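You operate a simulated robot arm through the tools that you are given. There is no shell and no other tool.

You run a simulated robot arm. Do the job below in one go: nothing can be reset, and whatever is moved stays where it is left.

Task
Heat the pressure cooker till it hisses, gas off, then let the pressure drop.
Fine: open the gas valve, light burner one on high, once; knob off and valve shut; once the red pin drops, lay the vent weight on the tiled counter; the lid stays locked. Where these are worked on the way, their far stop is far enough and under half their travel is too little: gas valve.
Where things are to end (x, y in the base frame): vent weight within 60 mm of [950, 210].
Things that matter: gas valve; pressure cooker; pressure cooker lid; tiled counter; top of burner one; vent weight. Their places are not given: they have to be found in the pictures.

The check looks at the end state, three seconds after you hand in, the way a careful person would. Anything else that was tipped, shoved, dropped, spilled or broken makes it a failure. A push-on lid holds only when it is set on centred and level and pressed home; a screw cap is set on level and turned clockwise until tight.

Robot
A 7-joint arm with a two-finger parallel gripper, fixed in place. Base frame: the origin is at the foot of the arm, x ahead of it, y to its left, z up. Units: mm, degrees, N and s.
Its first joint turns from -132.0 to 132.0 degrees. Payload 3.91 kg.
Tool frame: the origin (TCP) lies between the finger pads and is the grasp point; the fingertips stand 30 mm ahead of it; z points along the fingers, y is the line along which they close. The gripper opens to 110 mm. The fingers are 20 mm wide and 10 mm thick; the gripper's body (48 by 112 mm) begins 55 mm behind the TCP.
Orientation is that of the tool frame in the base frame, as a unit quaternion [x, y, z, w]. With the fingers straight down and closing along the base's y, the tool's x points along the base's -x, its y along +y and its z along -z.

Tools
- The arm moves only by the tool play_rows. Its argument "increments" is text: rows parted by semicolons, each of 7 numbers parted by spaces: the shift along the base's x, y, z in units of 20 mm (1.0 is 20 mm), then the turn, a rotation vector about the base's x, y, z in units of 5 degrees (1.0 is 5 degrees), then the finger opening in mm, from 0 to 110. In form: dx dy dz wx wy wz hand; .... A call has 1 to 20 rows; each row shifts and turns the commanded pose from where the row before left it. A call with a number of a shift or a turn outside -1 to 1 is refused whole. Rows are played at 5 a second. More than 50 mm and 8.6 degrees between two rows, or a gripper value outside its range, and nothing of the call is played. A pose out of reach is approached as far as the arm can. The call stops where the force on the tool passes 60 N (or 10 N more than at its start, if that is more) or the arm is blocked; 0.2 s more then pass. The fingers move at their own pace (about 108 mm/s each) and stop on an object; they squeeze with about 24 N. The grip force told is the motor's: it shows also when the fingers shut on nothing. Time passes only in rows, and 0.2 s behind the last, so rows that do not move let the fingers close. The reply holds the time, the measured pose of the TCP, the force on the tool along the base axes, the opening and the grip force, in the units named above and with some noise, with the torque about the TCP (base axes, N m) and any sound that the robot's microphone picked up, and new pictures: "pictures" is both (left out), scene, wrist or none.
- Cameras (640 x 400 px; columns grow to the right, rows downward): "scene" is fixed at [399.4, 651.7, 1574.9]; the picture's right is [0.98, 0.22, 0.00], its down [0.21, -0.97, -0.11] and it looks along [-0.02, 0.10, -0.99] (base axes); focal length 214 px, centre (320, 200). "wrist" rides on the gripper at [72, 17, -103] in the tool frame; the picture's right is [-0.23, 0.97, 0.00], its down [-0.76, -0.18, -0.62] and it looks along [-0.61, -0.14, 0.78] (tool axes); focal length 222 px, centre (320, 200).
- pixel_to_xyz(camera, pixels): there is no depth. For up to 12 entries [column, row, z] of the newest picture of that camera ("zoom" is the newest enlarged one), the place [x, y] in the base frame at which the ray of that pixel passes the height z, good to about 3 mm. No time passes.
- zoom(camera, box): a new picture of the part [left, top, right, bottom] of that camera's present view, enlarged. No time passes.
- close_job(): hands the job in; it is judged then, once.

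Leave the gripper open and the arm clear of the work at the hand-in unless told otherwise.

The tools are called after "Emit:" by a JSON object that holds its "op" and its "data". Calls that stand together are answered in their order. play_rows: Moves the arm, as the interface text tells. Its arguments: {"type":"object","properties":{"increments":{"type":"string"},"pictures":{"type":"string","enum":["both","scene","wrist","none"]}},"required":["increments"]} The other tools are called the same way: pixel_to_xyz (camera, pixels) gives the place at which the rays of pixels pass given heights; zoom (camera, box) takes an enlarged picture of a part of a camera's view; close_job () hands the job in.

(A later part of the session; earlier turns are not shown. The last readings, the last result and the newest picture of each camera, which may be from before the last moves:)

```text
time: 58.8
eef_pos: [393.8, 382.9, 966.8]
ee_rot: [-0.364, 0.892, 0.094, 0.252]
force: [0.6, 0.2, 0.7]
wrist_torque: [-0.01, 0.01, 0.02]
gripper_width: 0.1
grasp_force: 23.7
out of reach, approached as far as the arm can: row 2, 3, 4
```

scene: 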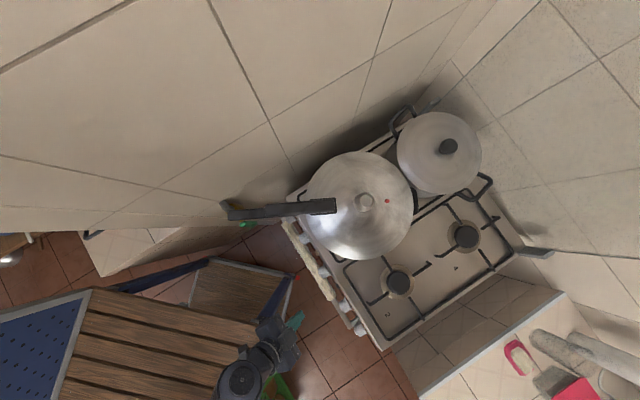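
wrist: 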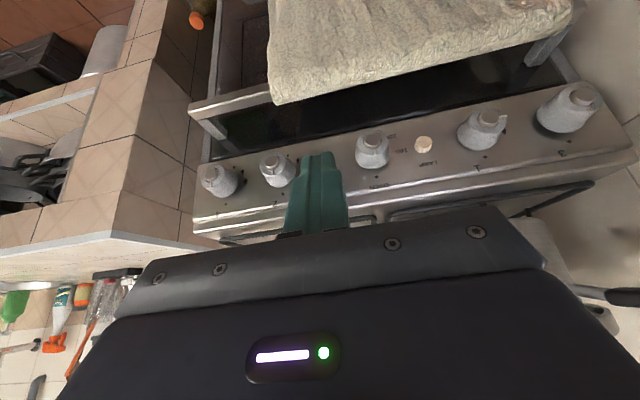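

The hand is back in a good posture. Instead of a fully level approach, I'll press SPARK with a 50° tilt so the fingertip corner meets the button. First I'll stop about 24 mm short of it.

Emit:
{"op": "play_rows", "data": {"increments": "0.563 0.392 -0.708 0.707 -0.707 0 0; 0.563 0.392 -0.708 0.707 -0.707 0 0; 0.563 0.392 -0.708 0.707 -0.707 0 0; 0.563 0.392 -0.708 0.707 -0.707 0 0; 0.563 0.392 -0.708 0 0 0 0; 0.563 0.392 -0.708 0 0 0 0; 0 0 0 0 0 0 0", "pictures": "wrist"}}

Emit:
{"op": "zoom", "data": {"camera": "scene", "box": [310, 260, 360, 310]}}

Emit:
{"op": "zoom", "data": {"camera": "wrist", "box": [240, 90, 400, 210]}}

```text
time: 60.4
eef_pos: [459.3, 427.0, 880.2]
ee_rot: [-0.339, 0.836, 0.157, 0.401]
force: [0.6, -0.2, 0.2]
wrist_torque: [0.0, -0.01, 0.04]
gripper_width: 0.1
grasp_force: 24.0
```

wrist: 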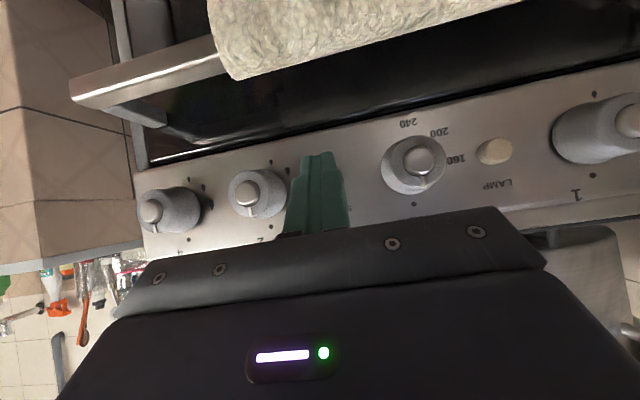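

```text
8.00 times, centred on (335, 285) of scene
```

zoom: 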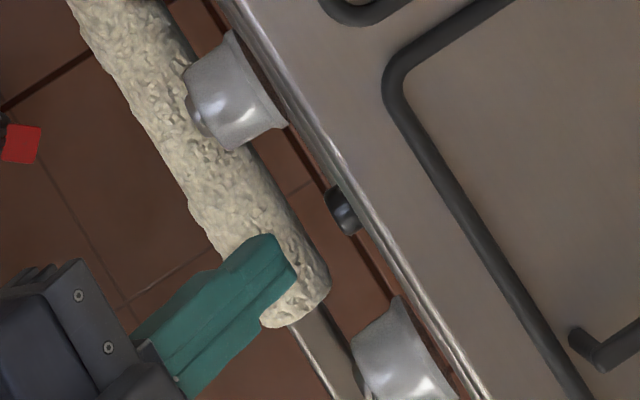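

```text
3.33 times, centred on (320, 150) of wrist
```

zoom: 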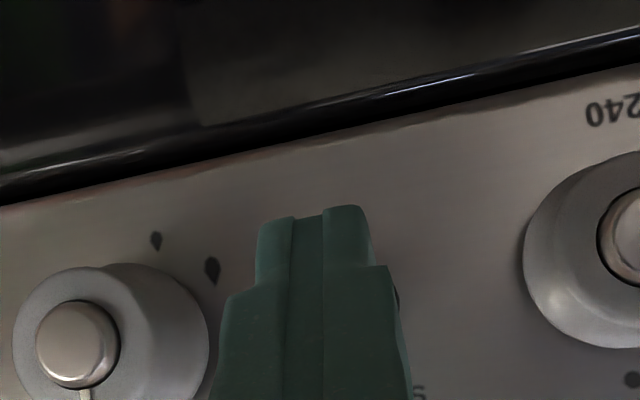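

The arm tracks well now. The fingertip is about 4 mm right of the button line, so I'll shift left 4 mm and advance 20 mm in small steps.

Emit:
{"op": "play_rows", "data": {"increments": "-0.14 0.14 0 0 0 0 0; 0.14 0.14 0 0 0 0 0; 0.14 0.14 0 0 0 0 0; 0.14 0.14 0 0 0 0 0; 0.14 0.14 0 0 0 0 0; 0.14 0.14 0 0 0 0 0; 0 0 0 0 0 0 0", "pictures": "none"}}

Emit:
{"op": "zoom", "data": {"camera": "scene", "box": [315, 265, 355, 305]}}

```text
time: 62.0
eef_pos: [471.9, 444.2, 881.0]
ee_rot: [-0.339, 0.837, 0.157, 0.401]
force: [0.0, -1.0, -0.4]
wrist_torque: [0.0, -0.01, -0.01]
gripper_width: 0.0
grasp_force: 23.8
```

```text
10.00 times, centred on (335, 285) of scene
```

zoom: 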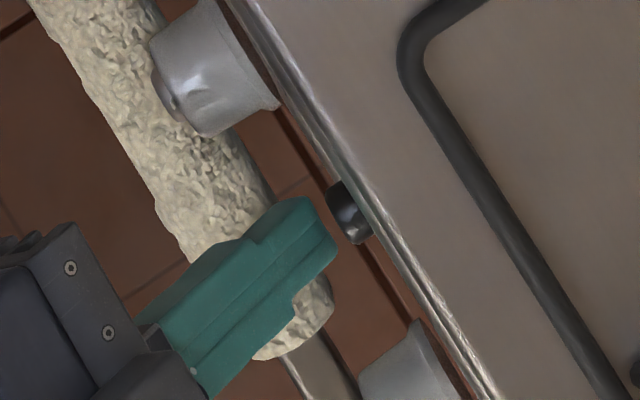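

The tip is about 5 mm from the button and lined up. I'll press in 2 mm steps.

Emit:
{"op": "play_rows", "data": {"increments": "0.07 0.07 0 0 0 0 0; 0.07 0.07 0 0 0 0 0; 0.07 0.07 0 0 0 0 0; 0.07 0.07 0 0 0 0 0; 0.07 0.07 0 0 0 0 0", "pictures": "none"}}

```text
time: 63.2
eef_pos: [477.6, 451.0, 880.8]
ee_rot: [-0.338, 0.836, 0.157, 0.402]
force: [-11.1, -13.4, 0.2]
wrist_torque: [-0.15, 0.12, -0.07]
gripper_width: 0.0
grasp_force: 24.1
heard: click
```

I heard a click from the spark. I'll check for a flame under the cooker before doing anything more.

Emit:
{"op": "zoom", "data": {"camera": "scene", "box": [290, 140, 430, 270]}}

Emit:
{"op": "play_rows", "data": {"increments": "-0.14 -0.14 0 0 0 0 0; -0.5 -0.5 0 0 0 0 0; -0.5 -0.5 0.3 0 0 0 0; 0 0 0 0 0 0 0"}}

```text
3.08 times, centred on (360, 205) of scene
```

zoom: 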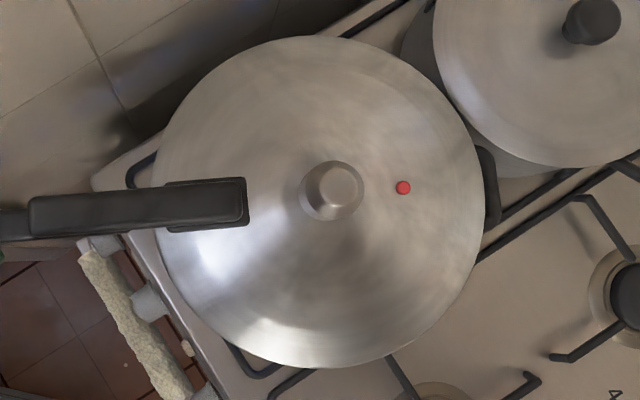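

```text
time: 64.2
eef_pos: [455.6, 428.6, 886.9]
ee_rot: [-0.338, 0.837, 0.157, 0.402]
force: [0.1, -0.4, -0.1]
wrist_torque: [-0.02, 0.04, 0.0]
gripper_width: 0.1
grasp_force: 23.9
```

scene: 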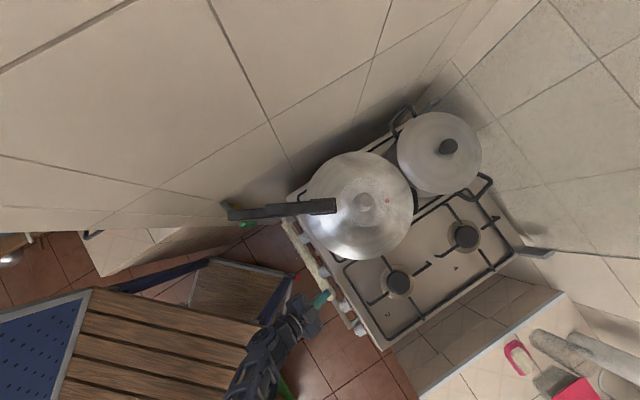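
wrist: 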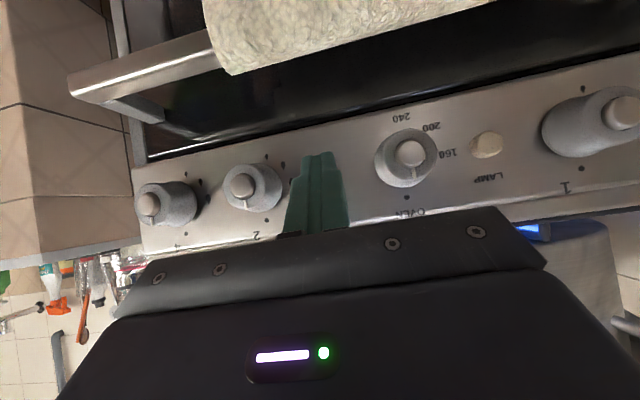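

A blue glow shows at wrist (535,230), under the cooker. I'll zoom in to confirm the flame.

Emit:
{"op": "zoom", "data": {"camera": "wrist", "box": [500, 180, 640, 300]}}

Emit:
{"op": "zoom", "data": {"camera": "wrist", "box": [520, 60, 640, 160]}}

```text
3.33 times, centred on (570, 240) of wrist
```

zoom: 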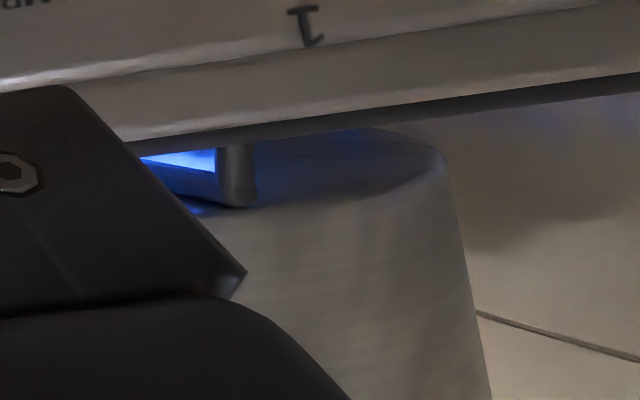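

```text
4.00 times, centred on (580, 110) of wrist
```

zoom: 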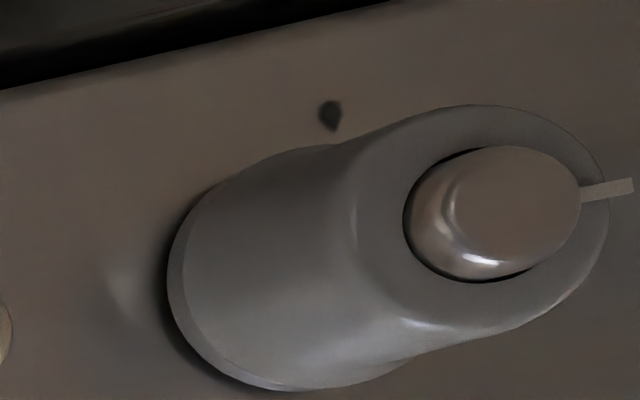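

The flame is lit under burner one and knob 1 points to high. While it heats I'll bring the hand back in front of knob 1 along the path that worked before, listening for the hiss.

Emit:
{"op": "play_rows", "data": {"increments": "-1 -0.0125 0.4 -0.707 0.707 0 0; -1 -0.0125 0.4 -0.707 0.707 0 0; -1 -0.0125 0.4 -0.707 0.707 0 0; -1 -0.0125 0.4 -0.707 0.707 0 20; -1 -0.0125 0.4 0 0 0 40; -1 -0.0125 0.4 0 0 0 64; -1 -0.0125 0.4 0 0 0 64; -1 -0.0125 0.4 0 0 0 64; -0.148 0.263 -0.337 0.707 -0.707 0.02 64; -0.148 0.263 -0.337 0.707 -0.707 0.02 64; -0.148 0.263 -0.337 0.707 -0.707 0.02 64; -0.148 0.263 -0.337 0.707 -0.707 0.02 64; -0.148 0.263 -0.337 0.707 -0.707 0.02 64; -0.148 0.263 -0.337 0.707 -0.707 0.02 64; -0.148 0.263 -0.337 0.707 -0.707 0.02 64; -0.148 0.263 -0.337 0.707 -0.707 0.02 64; -0.148 0.263 -0.337 0.707 -0.707 0.02 64; -0.148 0.263 -0.337 0.707 -0.707 0.02 64; -0.148 0.263 -0.337 0.707 -0.707 0.02 64; -0.148 0.263 -0.337 0.707 -0.707 0.02 64"}}

```text
time: 68.4
eef_pos: [259.4, 491.9, 871.4]
ee_rot: [-0.268, 0.647, 0.271, 0.661]
force: [-0.2, -0.5, -0.2]
wrist_torque: [-0.01, 0.05, -0.01]
gripper_width: 64.0
grasp_force: 0.1
```

scene: 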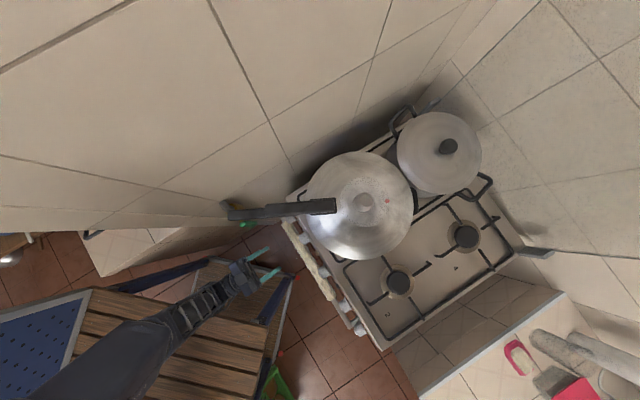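
wrist: 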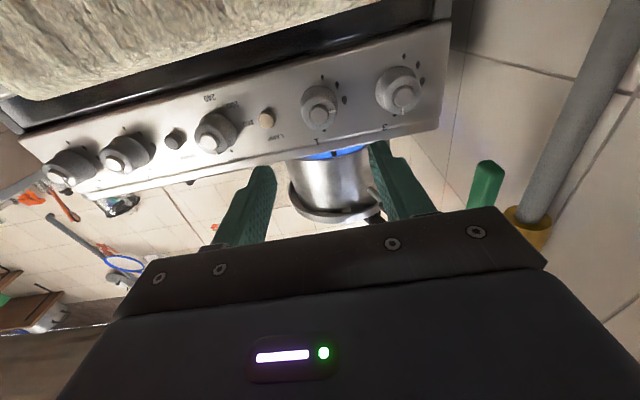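

Blue flame is visible under the cooker. I'll move closer to knob 1 and roll the hand 90° counter-clockwise, clear of the cap, so I can turn it back clockwise when the cooker hisses.

Emit:
{"op": "play_rows", "data": {"increments": "0.66 0.56 0 0 0 0 64; 0.6 0.6 0 0 0 0 64; 0.6 0.6 0 0 0 0 64; 0.6 0.6 0 0 0 0 64; 0.4 0.4 0 0 0 0 64; 0 0 0 0 0 0 64", "pictures": "wrist"}}

```text
time: 69.8
eef_pos: [317.7, 546.3, 870.7]
ee_rot: [-0.268, 0.647, 0.27, 0.66]
force: [-0.1, 0.4, -0.3]
wrist_torque: [0.03, -0.02, -0.05]
gripper_width: 64.1
grasp_force: 0.0
```

wrist: 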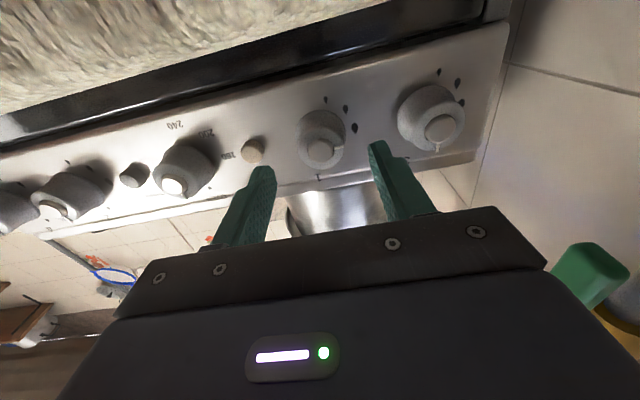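

Now at t≈611, fingertips still about 15 mm short of the cap. I'll roll the hand counter-clockwise 90° in place.

Emit:
{"op": "play_rows", "data": {"increments": "0 0 0 -0.707 -0.707 0 64; 0 0 0 -0.707 -0.707 0 64; 0 0 0 -0.707 -0.707 0 64; 0 0 0 -0.707 -0.707 0 64; 0 0 0 -0.707 -0.707 0 64; 0 0 0 -0.707 -0.707 0 64; 0 0 0 -0.707 -0.707 0 64; 0 0 0 -0.707 -0.707 0 64; 0 0 0 -0.707 -0.707 0 64; 0 0 0 -0.707 -0.707 0 64; 0 0 0 -0.707 -0.707 0 64; 0 0 0 -0.707 -0.707 0 64; 0 0 0 -0.707 -0.707 0 64; 0 0 0 -0.707 -0.707 0 64; 0 0 0 -0.707 -0.707 0 64; 0 0 0 -0.707 -0.707 0 64; 0 0 0 -0.707 -0.707 0 64; 0 0 0 -0.707 -0.707 0 64"}}

```text
time: 73.6
eef_pos: [316.4, 545.8, 871.4]
ee_rot: [-0.654, 0.264, -0.266, 0.657]
force: [0.4, 0.9, -0.4]
wrist_torque: [0.04, -0.02, -0.02]
gripper_width: 64.1
grasp_force: 0.1
```

scene: 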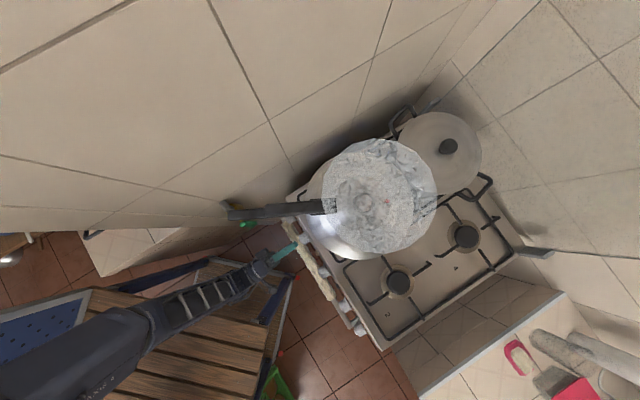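
wrist: 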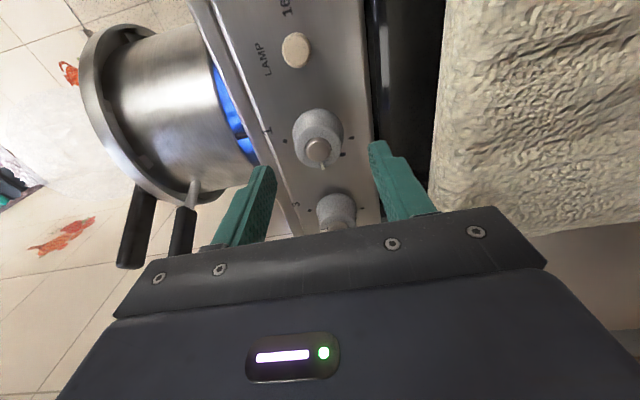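

A cloud of steam is rising over the cooker, but no hiss has been reported yet. I'll move onto the knob while listening, and zoom on the lid.

Emit:
{"op": "zoom", "data": {"camera": "scene", "box": [290, 120, 450, 270]}}

Emit:
{"op": "play_rows", "data": {"increments": "0 0 0 0 0 0 64; 0 0 0 0 0 0 64", "pictures": "both"}}

```text
2.67 times, centred on (370, 195) of scene
```

zoom: 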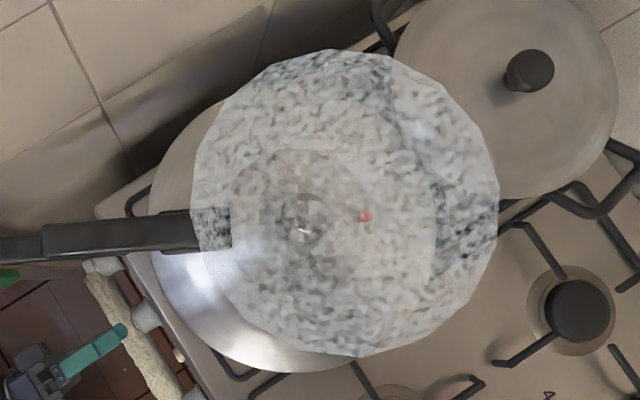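

```text
time: 74.2
eef_pos: [317.0, 546.4, 870.5]
ee_rot: [-0.655, 0.264, -0.267, 0.656]
force: [-0.5, 0.1, 0.1]
wrist_torque: [-0.02, -0.02, -0.01]
gripper_width: 64.0
grasp_force: 0.0
```

scene: 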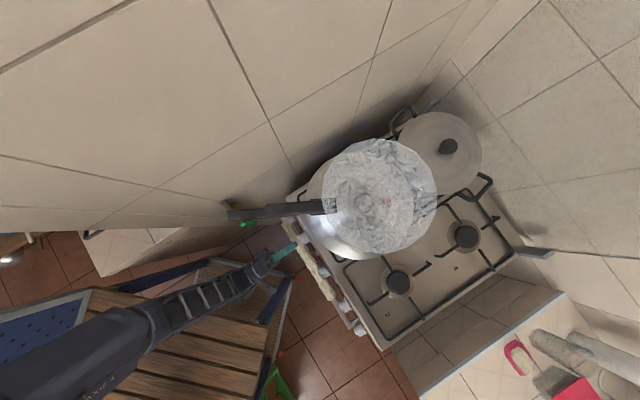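
wrist: 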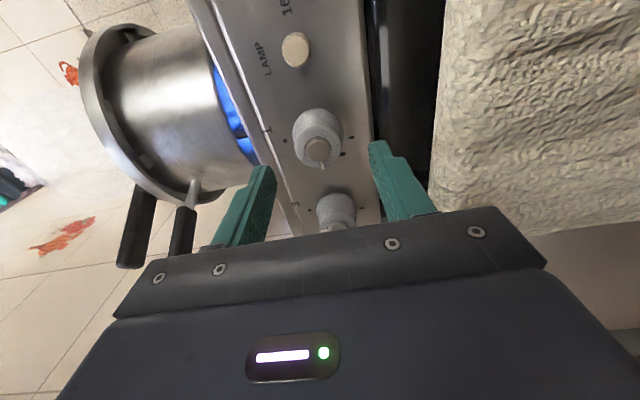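

Steam is out but no hiss has been heard. I'll advance around the knob and grip it, ready to turn off.

Emit:
{"op": "play_rows", "data": {"increments": "0.58 0.58 0 0 0 0 64; 0.58 0.58 0 0 0 0 64; 0 0 0 0 0 0 64", "pictures": "wrist"}}

Emit:
{"op": "zoom", "data": {"camera": "wrist", "box": [230, 80, 410, 220]}}

```text
time: 75.0
eef_pos: [340.0, 569.8, 871.6]
ee_rot: [-0.654, 0.263, -0.266, 0.657]
force: [-0.2, 0.4, -0.7]
wrist_torque: [0.0, -0.02, 0.05]
gripper_width: 64.1
grasp_force: 0.1
```

wrist: 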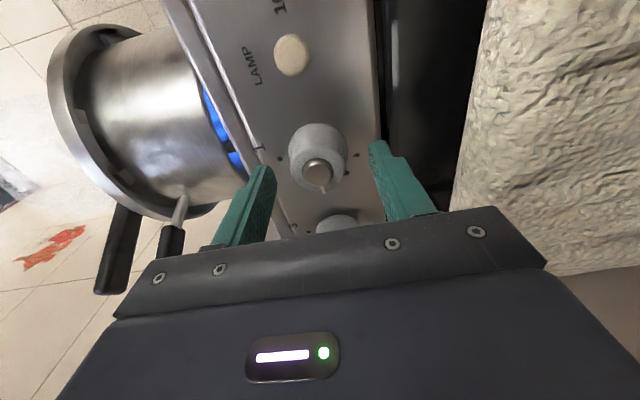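

```text
2.86 times, centred on (320, 150) of wrist
```

zoom: 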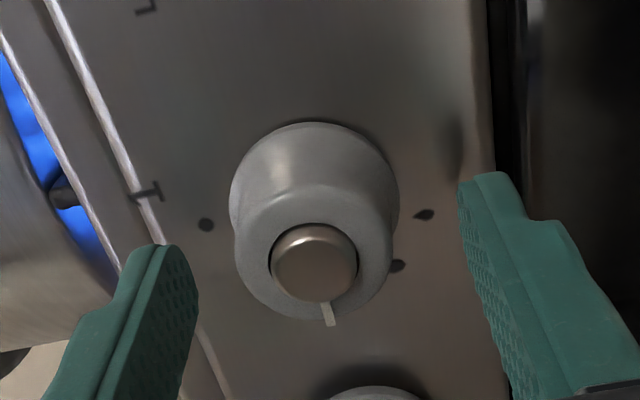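

The knob sits centred between the fingers with its pointer at high. I'll grip it and wait, listening.

Emit:
{"op": "play_rows", "data": {"increments": "0 0 0 0 0 0 30; 0 0 0 0 0 0 30; 0 0 0 0 0 0 30", "pictures": "scene"}}

```text
time: 75.8
eef_pos: [340.4, 568.7, 871.3]
ee_rot: [-0.653, 0.263, -0.265, 0.658]
force: [1.5, 1.5, 18.5]
wrist_torque: [0.38, -0.39, -0.03]
gripper_width: 35.7
grasp_force: 45.0
```

scene: 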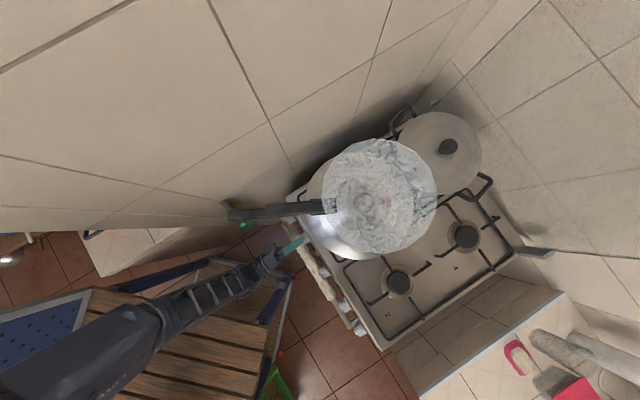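

I'm still gripping, with a slight upward load, so I'll raise 3 mm to centre. Then I'll wait a few seconds, listening for the hiss.

Emit:
{"op": "play_rows", "data": {"increments": "0 0 0.15 0 0 0 30; 0 0 0 0 0 0 30; 0 0 0 0 0 0 30; 0 0 0 0 0 0 30; 0 0 0 0 0 0 30; 0 0 0 0 0 0 30; 0 0 0 0 0 0 30; 0 0 0 0 0 0 30; 0 0 0 0 0 0 30; 0 0 0 0 0 0 30", "pictures": "scene"}}

Emit:
{"op": "zoom", "data": {"camera": "scene", "box": [330, 170, 420, 235]}}

```text
time: 78.0
eef_pos: [340.5, 569.0, 872.1]
ee_rot: [-0.656, 0.265, -0.265, 0.656]
force: [-4.4, 6.8, -38.1]
wrist_torque: [-0.79, 0.86, 0.29]
gripper_width: 35.7
grasp_force: 44.9
```

scene: 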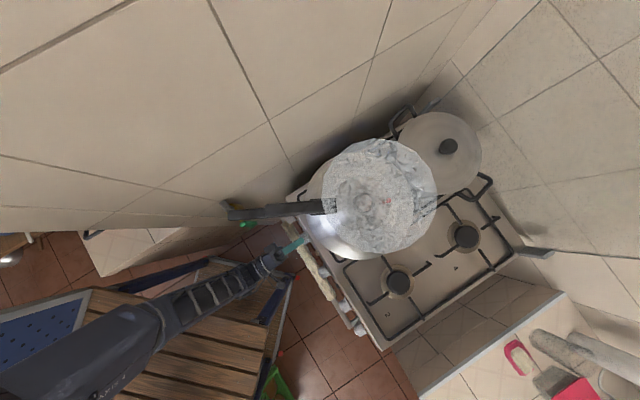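

```text
6.15 times, centred on (375, 202) of scene
```

zoom: 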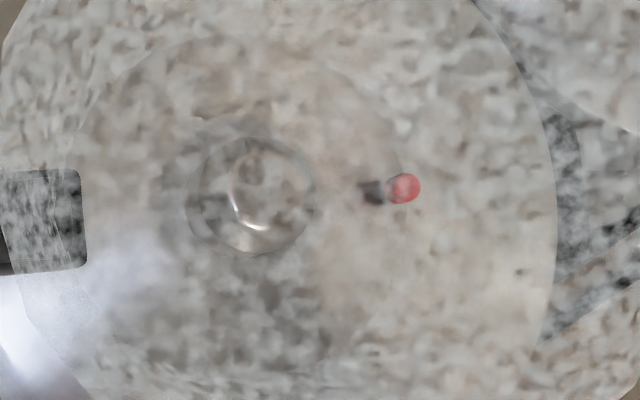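

The red pin is now up (its dark shaft shows) and steam is rising, but no hiss has been heard. I'll ease 2 mm down to relieve the vertical load and keep listening.

Emit:
{"op": "play_rows", "data": {"increments": "0 0 -0.1 0 0 0 30; 0 0 0 0 0 0 30; 0 0 0 0 0 0 30; 0 0 0 0 0 0 30; 0 0 0 0 0 0 30; 0 0 0 0 0 0 30; 0 0 0 0 0 0 30; 0 0 0 0 0 0 30; 0 0 0 0 0 0 30; 0 0 0 0 0 0 30", "pictures": "none"}}

```text
time: 80.2
eef_pos: [340.2, 569.1, 871.3]
ee_rot: [-0.654, 0.264, -0.266, 0.657]
force: [3.7, -1.3, -1.4]
wrist_torque: [-0.04, 0.03, -0.21]
gripper_width: 35.2
grasp_force: 45.2
```

The load is balanced and there is no hiss yet. I'll wait 4 more seconds.

Emit:
{"op": "play_rows", "data": {"increments": "0 0 0 0 0 0 30; 0 0 0 0 0 0 30; 0 0 0 0 0 0 30; 0 0 0 0 0 0 30; 0 0 0 0 0 0 30; 0 0 0 0 0 0 30; 0 0 0 0 0 0 30; 0 0 0 0 0 0 30; 0 0 0 0 0 0 30; 0 0 0 0 0 0 30; 0 0 0 0 0 0 30; 0 0 0 0 0 0 30; 0 0 0 0 0 0 30; 0 0 0 0 0 0 30; 0 0 0 0 0 0 30; 0 0 0 0 0 0 30; 0 0 0 0 0 0 30; 0 0 0 0 0 0 30; 0 0 0 0 0 0 30; 0 0 0 0 0 0 30", "pictures": "scene"}}

Emit:
{"op": "zoom", "data": {"camera": "scene", "box": [290, 120, 450, 270]}}

```text
time: 84.4
eef_pos: [339.0, 569.5, 872.3]
ee_rot: [-0.654, 0.264, -0.266, 0.657]
force: [4.1, -1.5, 10.0]
wrist_torque: [0.24, -0.25, -0.13]
gripper_width: 35.7
grasp_force: 45.2
```

scene: 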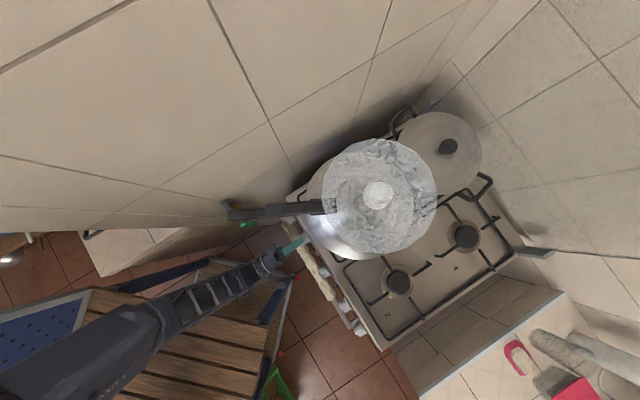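

```text
2.67 times, centred on (370, 195) of scene
```

zoom: 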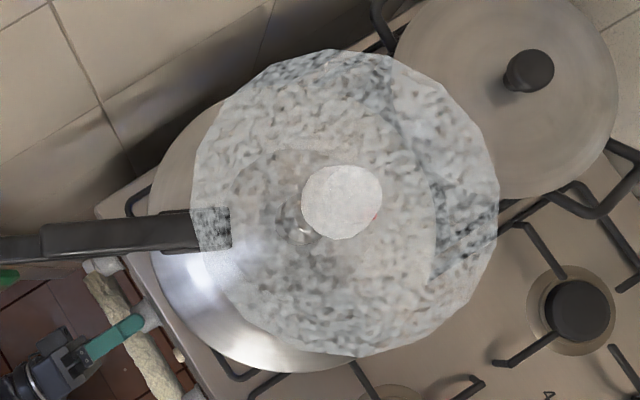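

A new white jet now stands over the vent weight at (376,195). I'll listen a moment for the hiss.

Emit:
{"op": "play_rows", "data": {"increments": "0 0 0 0 0 0 30; 0 0 0 0 0 0 30; 0 0 0 0 0 0 30", "pictures": "none"}}

```text
time: 85.2
eef_pos: [339.0, 569.4, 871.2]
ee_rot: [-0.654, 0.263, -0.266, 0.657]
force: [4.1, -1.8, 10.3]
wrist_torque: [0.21, -0.23, -0.14]
gripper_width: 35.6
grasp_force: 45.0
```

No sound is reported yet. I'll wait another 4 s.

Emit:
{"op": "play_rows", "data": {"increments": "0 0 0 0 0 0 30; 0 0 0 0 0 0 30; 0 0 0 0 0 0 30; 0 0 0 0 0 0 30; 0 0 0 0 0 0 30; 0 0 0 0 0 0 30; 0 0 0 0 0 0 30; 0 0 0 0 0 0 30; 0 0 0 0 0 0 30; 0 0 0 0 0 0 30; 0 0 0 0 0 0 30; 0 0 0 0 0 0 30; 0 0 0 0 0 0 30; 0 0 0 0 0 0 30; 0 0 0 0 0 0 30; 0 0 0 0 0 0 30; 0 0 0 0 0 0 30; 0 0 0 0 0 0 30", "pictures": "scene"}}

Emit:
{"op": "zoom", "data": {"camera": "scene", "box": [330, 160, 420, 235]}}

```text
time: 89.0
eef_pos: [339.9, 569.3, 871.5]
ee_rot: [-0.654, 0.264, -0.266, 0.657]
force: [0.2, 0.4, 11.2]
wrist_torque: [0.23, -0.23, -0.05]
gripper_width: 35.4
grasp_force: 45.4
```

scene: 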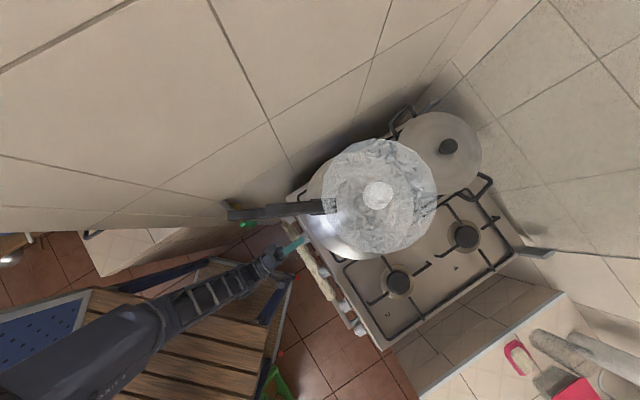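

```text
5.33 times, centred on (375, 198) of scene
```

zoom: 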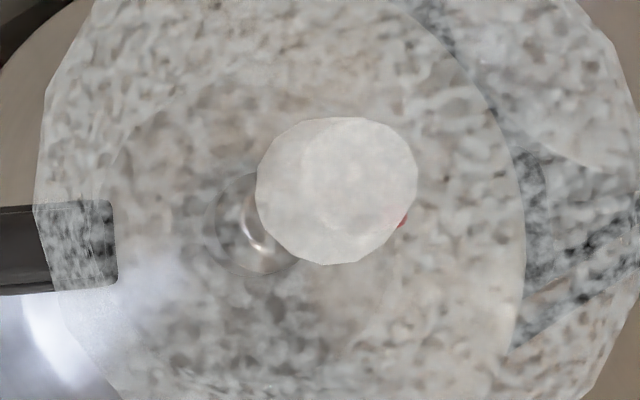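

The jet over the weight is steady but nothing has been heard. I'll give it 4 more seconds to see if a sound follows.

Emit:
{"op": "play_rows", "data": {"increments": "0 0 0 0 0 0 30; 0 0 0 0 0 0 30; 0 0 0 0 0 0 30; 0 0 0 0 0 0 30; 0 0 0 0 0 0 30; 0 0 0 0 0 0 30; 0 0 0 0 0 0 30; 0 0 0 0 0 0 30; 0 0 0 0 0 0 30; 0 0 0 0 0 0 30; 0 0 0 0 0 0 30; 0 0 0 0 0 0 30; 0 0 0 0 0 0 30; 0 0 0 0 0 0 30; 0 0 0 0 0 0 30; 0 0 0 0 0 0 30; 0 0 0 0 0 0 30; 0 0 0 0 0 0 30; 0 0 0 0 0 0 30; 0 0 0 0 0 0 30", "pictures": "both"}}

Emit:
{"op": "zoom", "data": {"camera": "scene", "box": [290, 120, 450, 270]}}

```text
time: 93.2
eef_pos: [338.9, 569.3, 871.5]
ee_rot: [-0.654, 0.264, -0.266, 0.657]
force: [0.1, 0.0, 11.4]
wrist_torque: [0.24, -0.25, -0.02]
gripper_width: 35.5
grasp_force: 45.4
```

scene: 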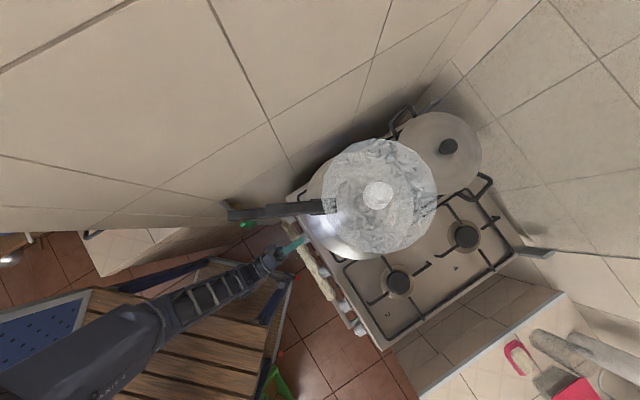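
wrist: 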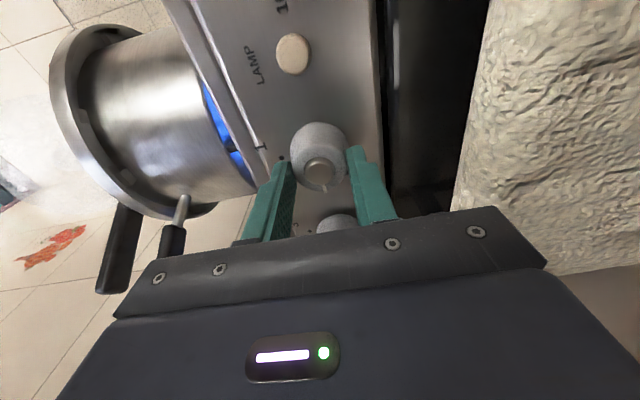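

```text
2.67 times, centred on (370, 195) of scene
```

zoom: 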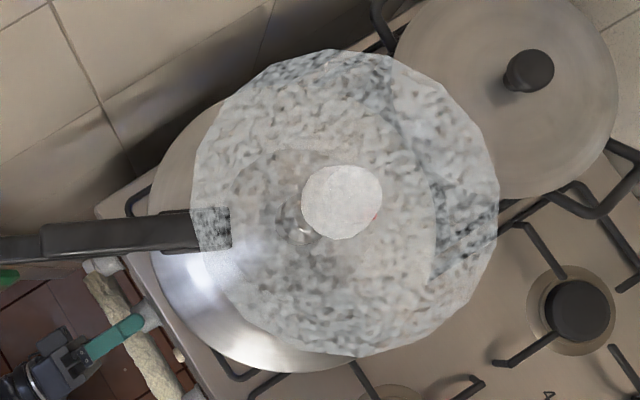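

The state is steady with the jet at the weight. I'll allow one more 4 s window before deciding, since a little extra heating does no harm.

Emit:
{"op": "play_rows", "data": {"increments": "0 0 -0.02 0 0 0 30; 0 0 0 0 0 0 30; 0 0 0 0 0 0 30; 0 0 0 0 0 0 30; 0 0 0 0 0 0 30; 0 0 0 0 0 0 30; 0 0 0 0 0 0 30; 0 0 0 0 0 0 30; 0 0 0 0 0 0 30; 0 0 0 0 0 0 30; 0 0 0 0 0 0 30; 0 0 0 0 0 0 30; 0 0 0 0 0 0 30; 0 0 0 0 0 0 30; 0 0 0 0 0 0 30; 0 0 0 0 0 0 30; 0 0 0 0 0 0 30; 0 0 0 0 0 0 30; 0 0 0 0 0 0 30; 0 0 0 0 0 0 30", "pictures": "scene"}}

```text
time: 97.4
eef_pos: [339.9, 569.7, 872.3]
ee_rot: [-0.654, 0.264, -0.266, 0.657]
force: [-3.7, -0.8, 30.7]
wrist_torque: [0.63, -0.64, 0.11]
gripper_width: 35.4
grasp_force: 44.4
```

scene: 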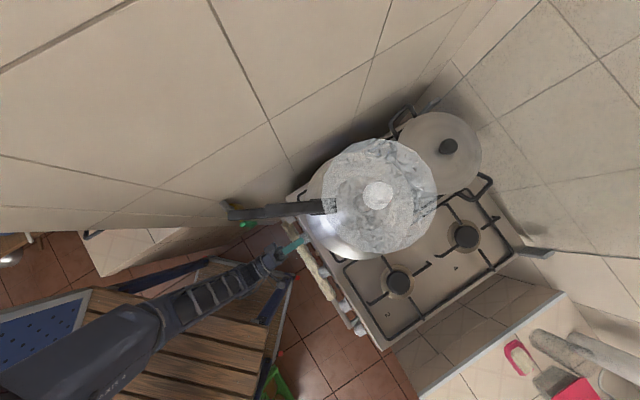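

The jet from the weight is a steady hiss of steam, so it is time to turn the gas off. I'll centre the grip, push the knob in slightly, and turn it clockwise 30° to check that it follows.

Emit:
{"op": "play_rows", "data": {"increments": "0 0 0.06 0 0 0 30; 0.1 0.1 0 0 0 0 30; 0.1 0.1 0 0 0 0 30; 0.08 0.08 0 0 0 0 30; 0 0 0 0.707 0.707 0 30; 0 0 0 0.707 0.707 0 30; 0 0 0 0.707 0.707 0 30; 0 0 0 0.707 0.707 0 30; 0 0 0 0.707 0.707 0 30; 0 0 0 0.707 0.707 0 30", "pictures": "wrist"}}

Emit:
{"op": "zoom", "data": {"camera": "wrist", "box": [250, 90, 410, 210]}}

```text
time: 99.6
eef_pos: [343.9, 574.8, 873.2]
ee_rot: [-0.561, 0.424, -0.089, 0.706]
force: [-29.2, -21.3, -15.0]
wrist_torque: [-0.38, 0.42, 0.24]
gripper_width: 36.3
grasp_force: 45.3
```

wrist: 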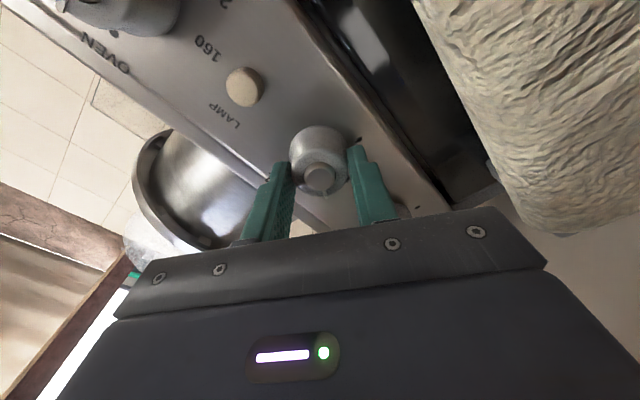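

```text
3.33 times, centred on (330, 150) of wrist
```

zoom: 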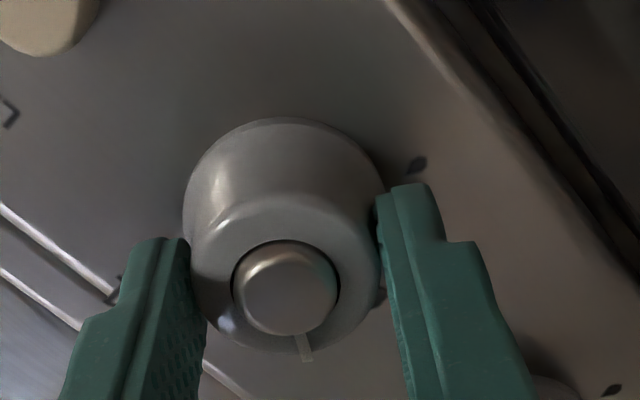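

The pointer keeps its place in the view, so the knob is following. I'll turn the remaining 60° clockwise to off.

Emit:
{"op": "play_rows", "data": {"increments": "0 0 0 0.707 0.707 0 30; 0 0 0 0.707 0.707 0 30; 0 0 0 0.707 0.707 0 30; 0 0 0 0.707 0.707 0 30; 0 0 0 0.707 0.707 0 30; 0 0 0 0.707 0.707 0 30; 0 0 0 0.707 0.707 0 30; 0 0 0 0.707 0.707 0 30; 0 0 0 0.707 0.707 0 30; 0 0 0 0.707 0.707 0 30; 0 0 0 0.707 0.707 0 30; 0 0 0 0.707 0.707 0 30", "pictures": "both"}}

Emit:
{"op": "zoom", "data": {"camera": "wrist", "box": [250, 90, 410, 210]}}

```text
time: 102.2
eef_pos: [345.1, 574.0, 873.0]
ee_rot: [-0.268, 0.647, 0.272, 0.66]
force: [-28.1, -15.1, 2.0]
wrist_torque: [0.08, -0.07, 0.29]
gripper_width: 36.6
grasp_force: 44.8
```

scene: 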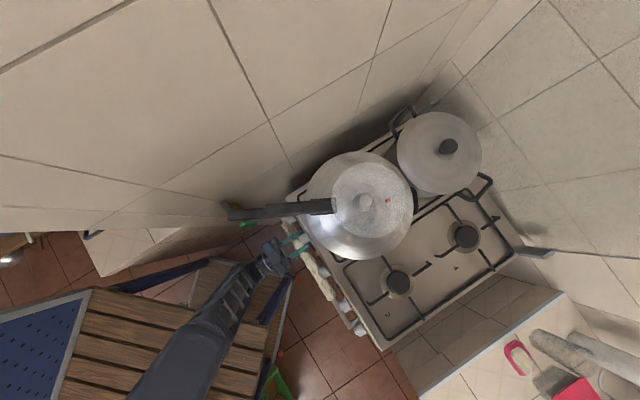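
wrist: 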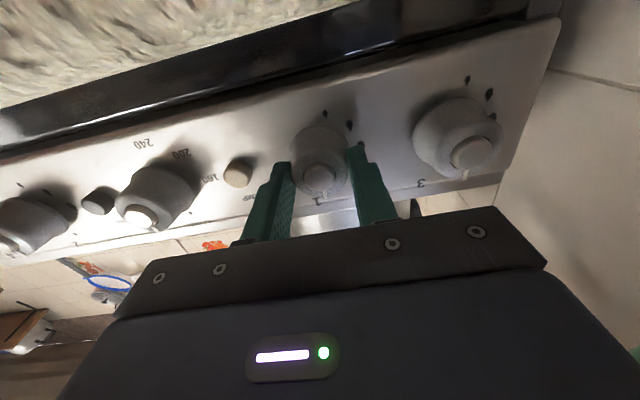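

```text
3.33 times, centred on (330, 150) of wrist
```

zoom: 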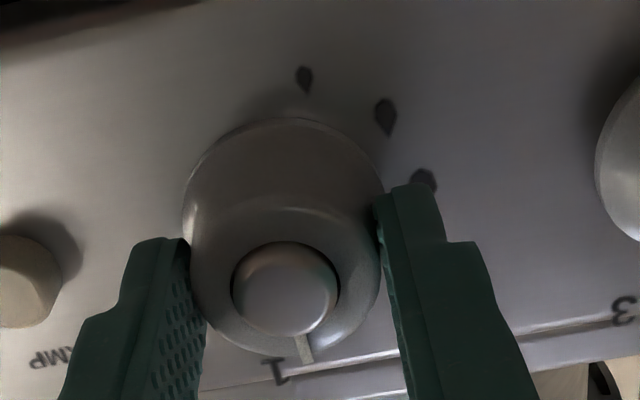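

The steam is dying down and the knob is back at its start angle. I'll release, back off and check the pointer and the flame.

Emit:
{"op": "play_rows", "data": {"increments": "0 0 0 0 0 0 64; 0 0 0 0 0 0 64; -0.7 -0.7 0 0 0 0 64; -0.7 -0.7 0 0 0 0 64; -0.7 -0.7 0 0 0 0 64; -0.7 -0.7 0 0 0 0 64; -0.6 -0.6 0 0 0 0 64; 0 0 0 0 0 0 64", "pictures": "wrist"}}

Emit:
{"op": "zoom", "data": {"camera": "wrist", "box": [280, 60, 430, 180]}}

Emit:
{"op": "zoom", "data": {"camera": "scene", "box": [330, 160, 420, 235]}}

```text
time: 104.0
eef_pos: [277.3, 506.5, 871.8]
ee_rot: [-0.269, 0.648, 0.271, 0.66]
force: [-0.3, 0.5, -0.2]
wrist_torque: [0.01, 0.0, 0.0]
gripper_width: 64.2
grasp_force: 0.1
```

wrist: 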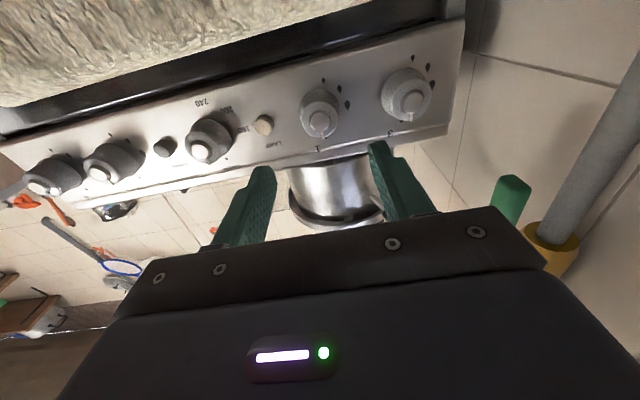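

```text
3.33 times, centred on (355, 120) of wrist
```

zoom: 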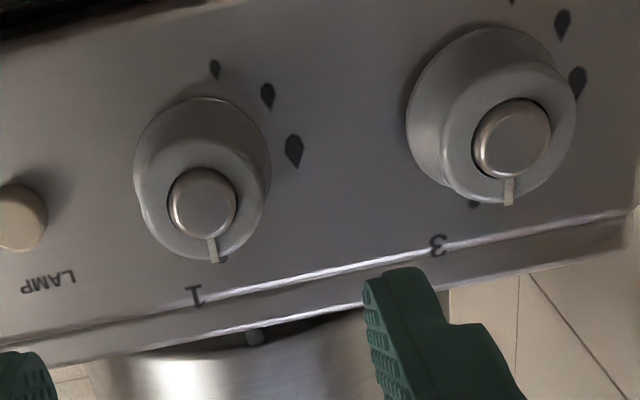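

```text
5.33 times, centred on (375, 198) of scene
```

zoom: 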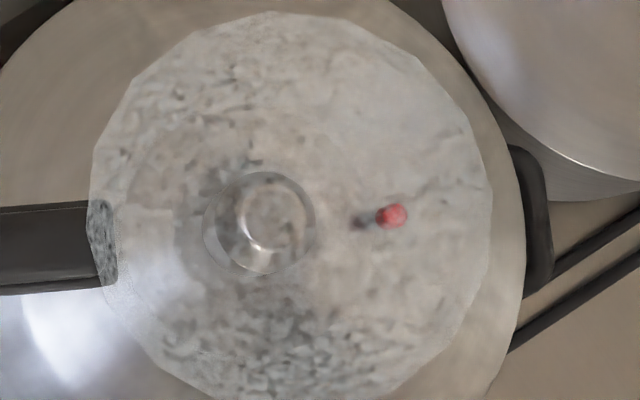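

Knob 1's pointer is back at the off dot, the flame is out, and the red pin is still up. Next I'll shut the gas valve, retracing the arm's path round to the left wall with closed fingers.

Emit:
{"op": "play_rows", "data": {"increments": "0.076 -0.334 0.33 -0.707 0.707 -0.02 0; 0.076 -0.334 0.33 -0.707 0.707 -0.02 0; 0.076 -0.334 0.33 -0.707 0.707 -0.02 0; 0.076 -0.334 0.33 -0.707 0.707 -0.02 0; 0.076 -0.334 0.33 -0.707 0.707 -0.02 0; 0.076 -0.334 0.33 -0.707 0.707 -0.02 0; 0.076 -0.334 0.33 -0.707 0.707 -0.02 0; 0.076 -0.334 0.33 -0.707 0.707 -0.02 0; 0.076 -0.334 0.33 -0.707 0.707 -0.02 0; 0.076 -0.334 0.33 -0.707 0.707 -0.02 0; 0.076 -0.334 0.33 -0.707 0.707 -0.02 0; 0.076 -0.334 0.33 -0.707 0.707 -0.02 0; -0.07 0.153 0 0 0 1 0; -0.07 0.153 0 0 0 1 0; -0.07 0.153 0 0 0 1 0; -0.07 0.153 0 0 0 1 0; -0.07 0.153 0 0 0 1 0; -0.07 0.153 0 0 0 1 0; -0.07 0.153 0 0 0 1 0; -0.07 0.153 0 0 0 1 0", "pictures": "none"}}

```text
time: 108.2
eef_pos: [284.4, 450.6, 951.2]
ee_rot: [-0.648, 0.713, 0.174, 0.204]
force: [-0.5, 0.1, 0.9]
wrist_torque: [-0.03, -0.01, 0.01]
gripper_width: 0.0
grasp_force: 24.0
```

On track. I'll finish the swing and tilt the hand level toward the wall, between the stove front and the lever.

Emit:
{"op": "play_rows", "data": {"increments": "-0.07 0.2 0 0 0 1 0; -0.07 0.2 0 0 0 1 0; -0.07 0.2 0 0 0 1 0; -0.07 0.2 0 0 0 1 0; -0.07 0.2 0 0 0 1 0; -0.07 0.2 0 0 0 1 0; -0.07 0.2 0 0 0 1 0; -0.07 0.2 0 0 0 1 0; -0.07 0.2 0 0 0 1 0; -0.07 0.2 0 0 0 1 0; 0 0.4 0 0.719 0.695 0 0; 0 0.4 0 0.719 0.695 0 0; 0 0.4 0 0.719 0.695 0 0; 0 0.4 0 0.719 0.695 0 0; 0 0.4 0 0.719 0.695 0 0; 0 0.4 0 0.719 0.695 0 0; 0 0.4 0 0.719 0.695 0 0; 0 0.4 0 0.719 0.695 0 0; 0 0.4 0 0.719 0.695 0 0; 0 0.4 0 0.719 0.695 0 0"}}

Emit:
{"op": "zoom", "data": {"camera": "scene", "box": [200, 190, 320, 270]}}

```text
time: 112.4
eef_pos: [270.6, 571.7, 951.5]
ee_rot: [0.699, -0.297, -0.596, -0.261]
force: [0.3, -0.4, 1.1]
wrist_torque: [-0.01, 0.01, 0.0]
gripper_width: 0.0
grasp_force: 24.1
```

scene: 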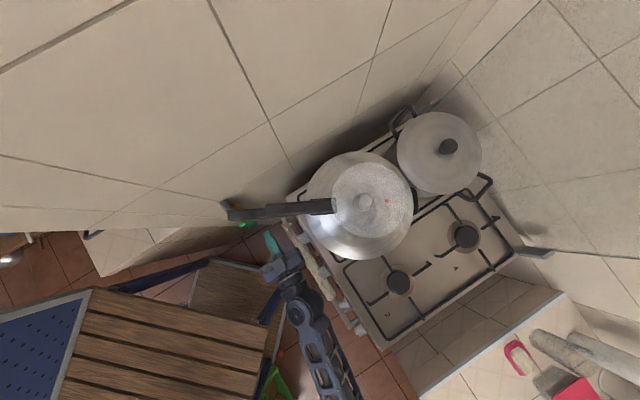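
wrist: 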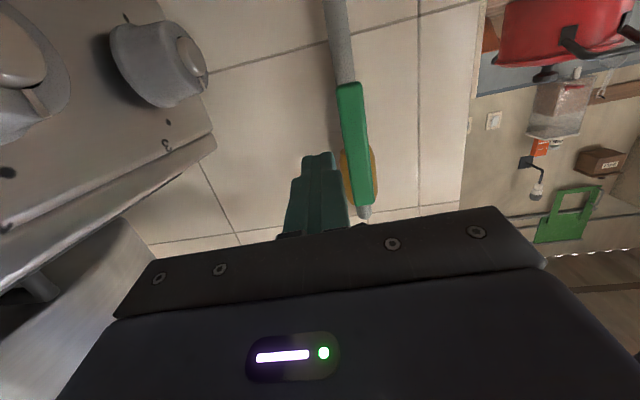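

```text
5.00 times, centred on (260, 230) of scene
```

zoom: 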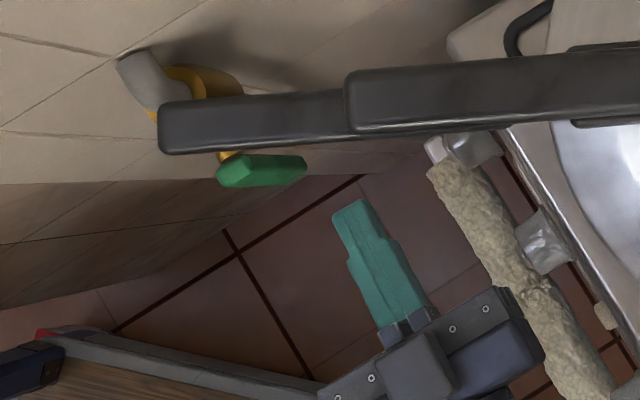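

The finger is on the stove side of the lever (lever at wrist (355,145), fingertip at (318,160)). I'll move in toward the wall so the tip reaches just past the lever's plane.

Emit:
{"op": "play_rows", "data": {"increments": "-0.45 0.52 -0.056 0 0 0 0; -0.45 0.52 -0.056 0 0 0 0; -0.45 0.52 -0.056 0 0 0 0; -0.45 0.52 -0.056 0 0 0 0; 0 0 0 0 0 0 0"}}

Emit:
{"op": "zoom", "data": {"camera": "scene", "box": [200, 190, 320, 270]}}

```text
time: 113.6
eef_pos: [234.4, 613.9, 946.4]
ee_rot: [0.699, -0.298, -0.595, -0.261]
force: [0.8, 0.7, -0.1]
wrist_torque: [-0.03, 0.03, 0.0]
gripper_width: 0.1
grasp_force: 23.5
```

scene: 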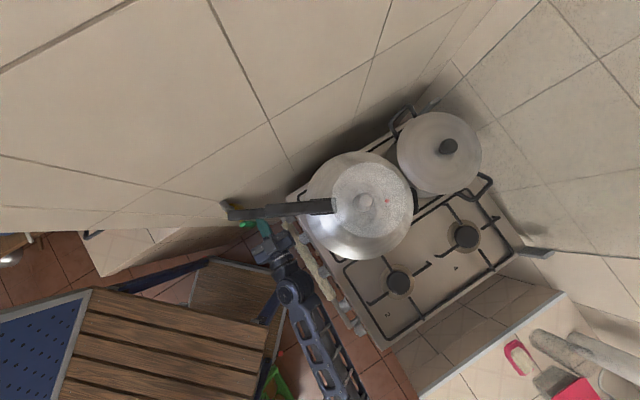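
wrist: 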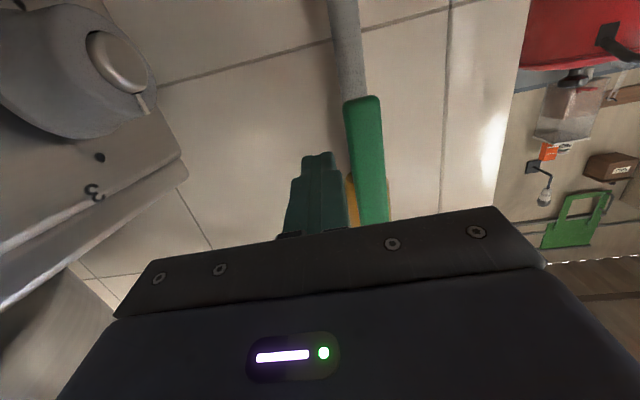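

```text
5.00 times, centred on (260, 230) of scene
```

zoom: 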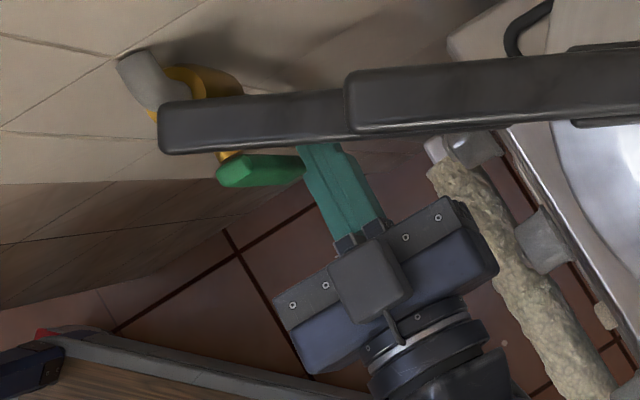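

The finger is on the far side of the lever, well below the cooker's handle. I'll now push the lever's lower end back toward the robot in small steps.

Emit:
{"op": "play_rows", "data": {"increments": "-0.212 -0.212 0 0 0 0 0; -0.212 -0.212 0 0 0 0 0; -0.212 -0.212 0 0 0 0 0; -0.212 -0.212 0 0 0 0 0; -0.212 -0.212 0 0 0 0 0; -0.212 -0.212 0 0 0 0 0", "pictures": "wrist"}}

```text
time: 115.0
eef_pos: [210.0, 587.5, 947.8]
ee_rot: [0.7, -0.298, -0.595, -0.26]
force: [2.3, 1.1, 0.7]
wrist_torque: [-0.03, 0.03, 0.0]
gripper_width: 0.0
grasp_force: 23.4
```

wrist: 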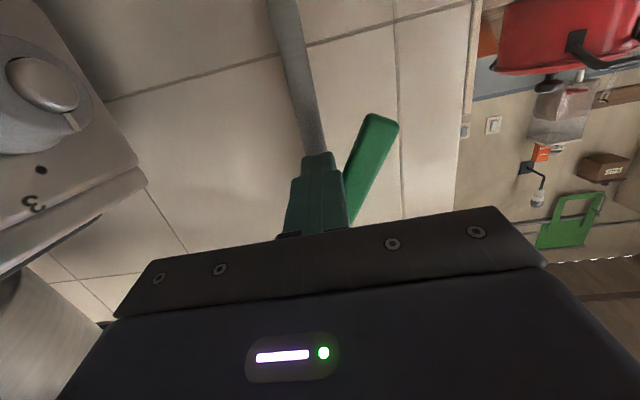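

The lever is swinging back with little force. I'll follow the arc, moving back and up.

Emit:
{"op": "play_rows", "data": {"increments": "-0.177 -0.177 0.05 0 0 0 0; -0.177 -0.177 0.05 0 0 0 0; -0.177 -0.177 0.05 0 0 0 0; -0.177 -0.177 0.05 0 0 0 0; -0.177 -0.177 0.15 0 0 0 0; -0.177 -0.177 0.15 0 0 0 0; -0.177 -0.177 0.15 0 0 0 0", "pictures": "wrist"}}

```text
time: 116.6
eef_pos: [184.1, 563.3, 958.4]
ee_rot: [0.699, -0.298, -0.595, -0.261]
force: [0.9, 0.8, -0.3]
wrist_torque: [0.02, -0.03, 0.01]
gripper_width: 0.0
grasp_force: 24.2
```

wrist: 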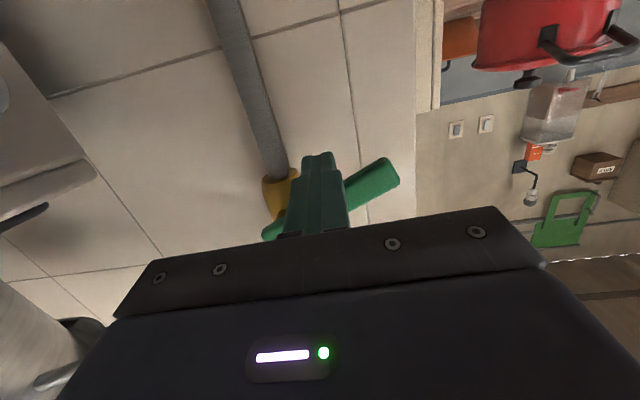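

The lever is about halfway. I'll continue up and back.

Emit:
{"op": "play_rows", "data": {"increments": "-0.141 -0.141 0.225 0 0 0 0; -0.141 -0.141 0.225 0 0 0 0; -0.141 -0.141 0.225 0 0 0 0; -0.07 -0.07 0.25 0 0 0 0; -0.035 -0.035 0.25 0 0 0 0", "pictures": "wrist"}}

```text
time: 117.8
eef_pos: [172.4, 551.5, 982.1]
ee_rot: [0.699, -0.298, -0.596, -0.26]
force: [-1.7, 2.5, -15.4]
wrist_torque: [-0.16, -0.07, 0.1]
gripper_width: 0.2
grasp_force: 23.6
```

wrist: 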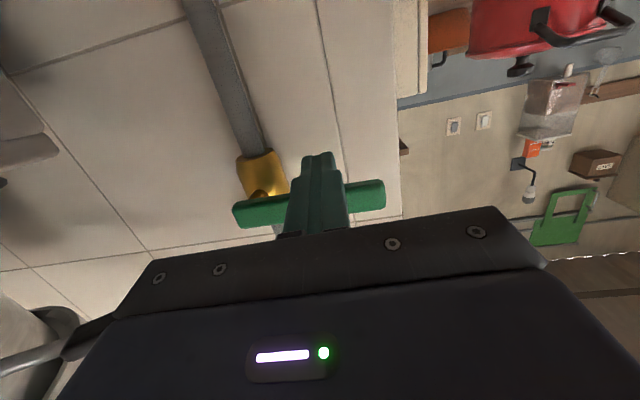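

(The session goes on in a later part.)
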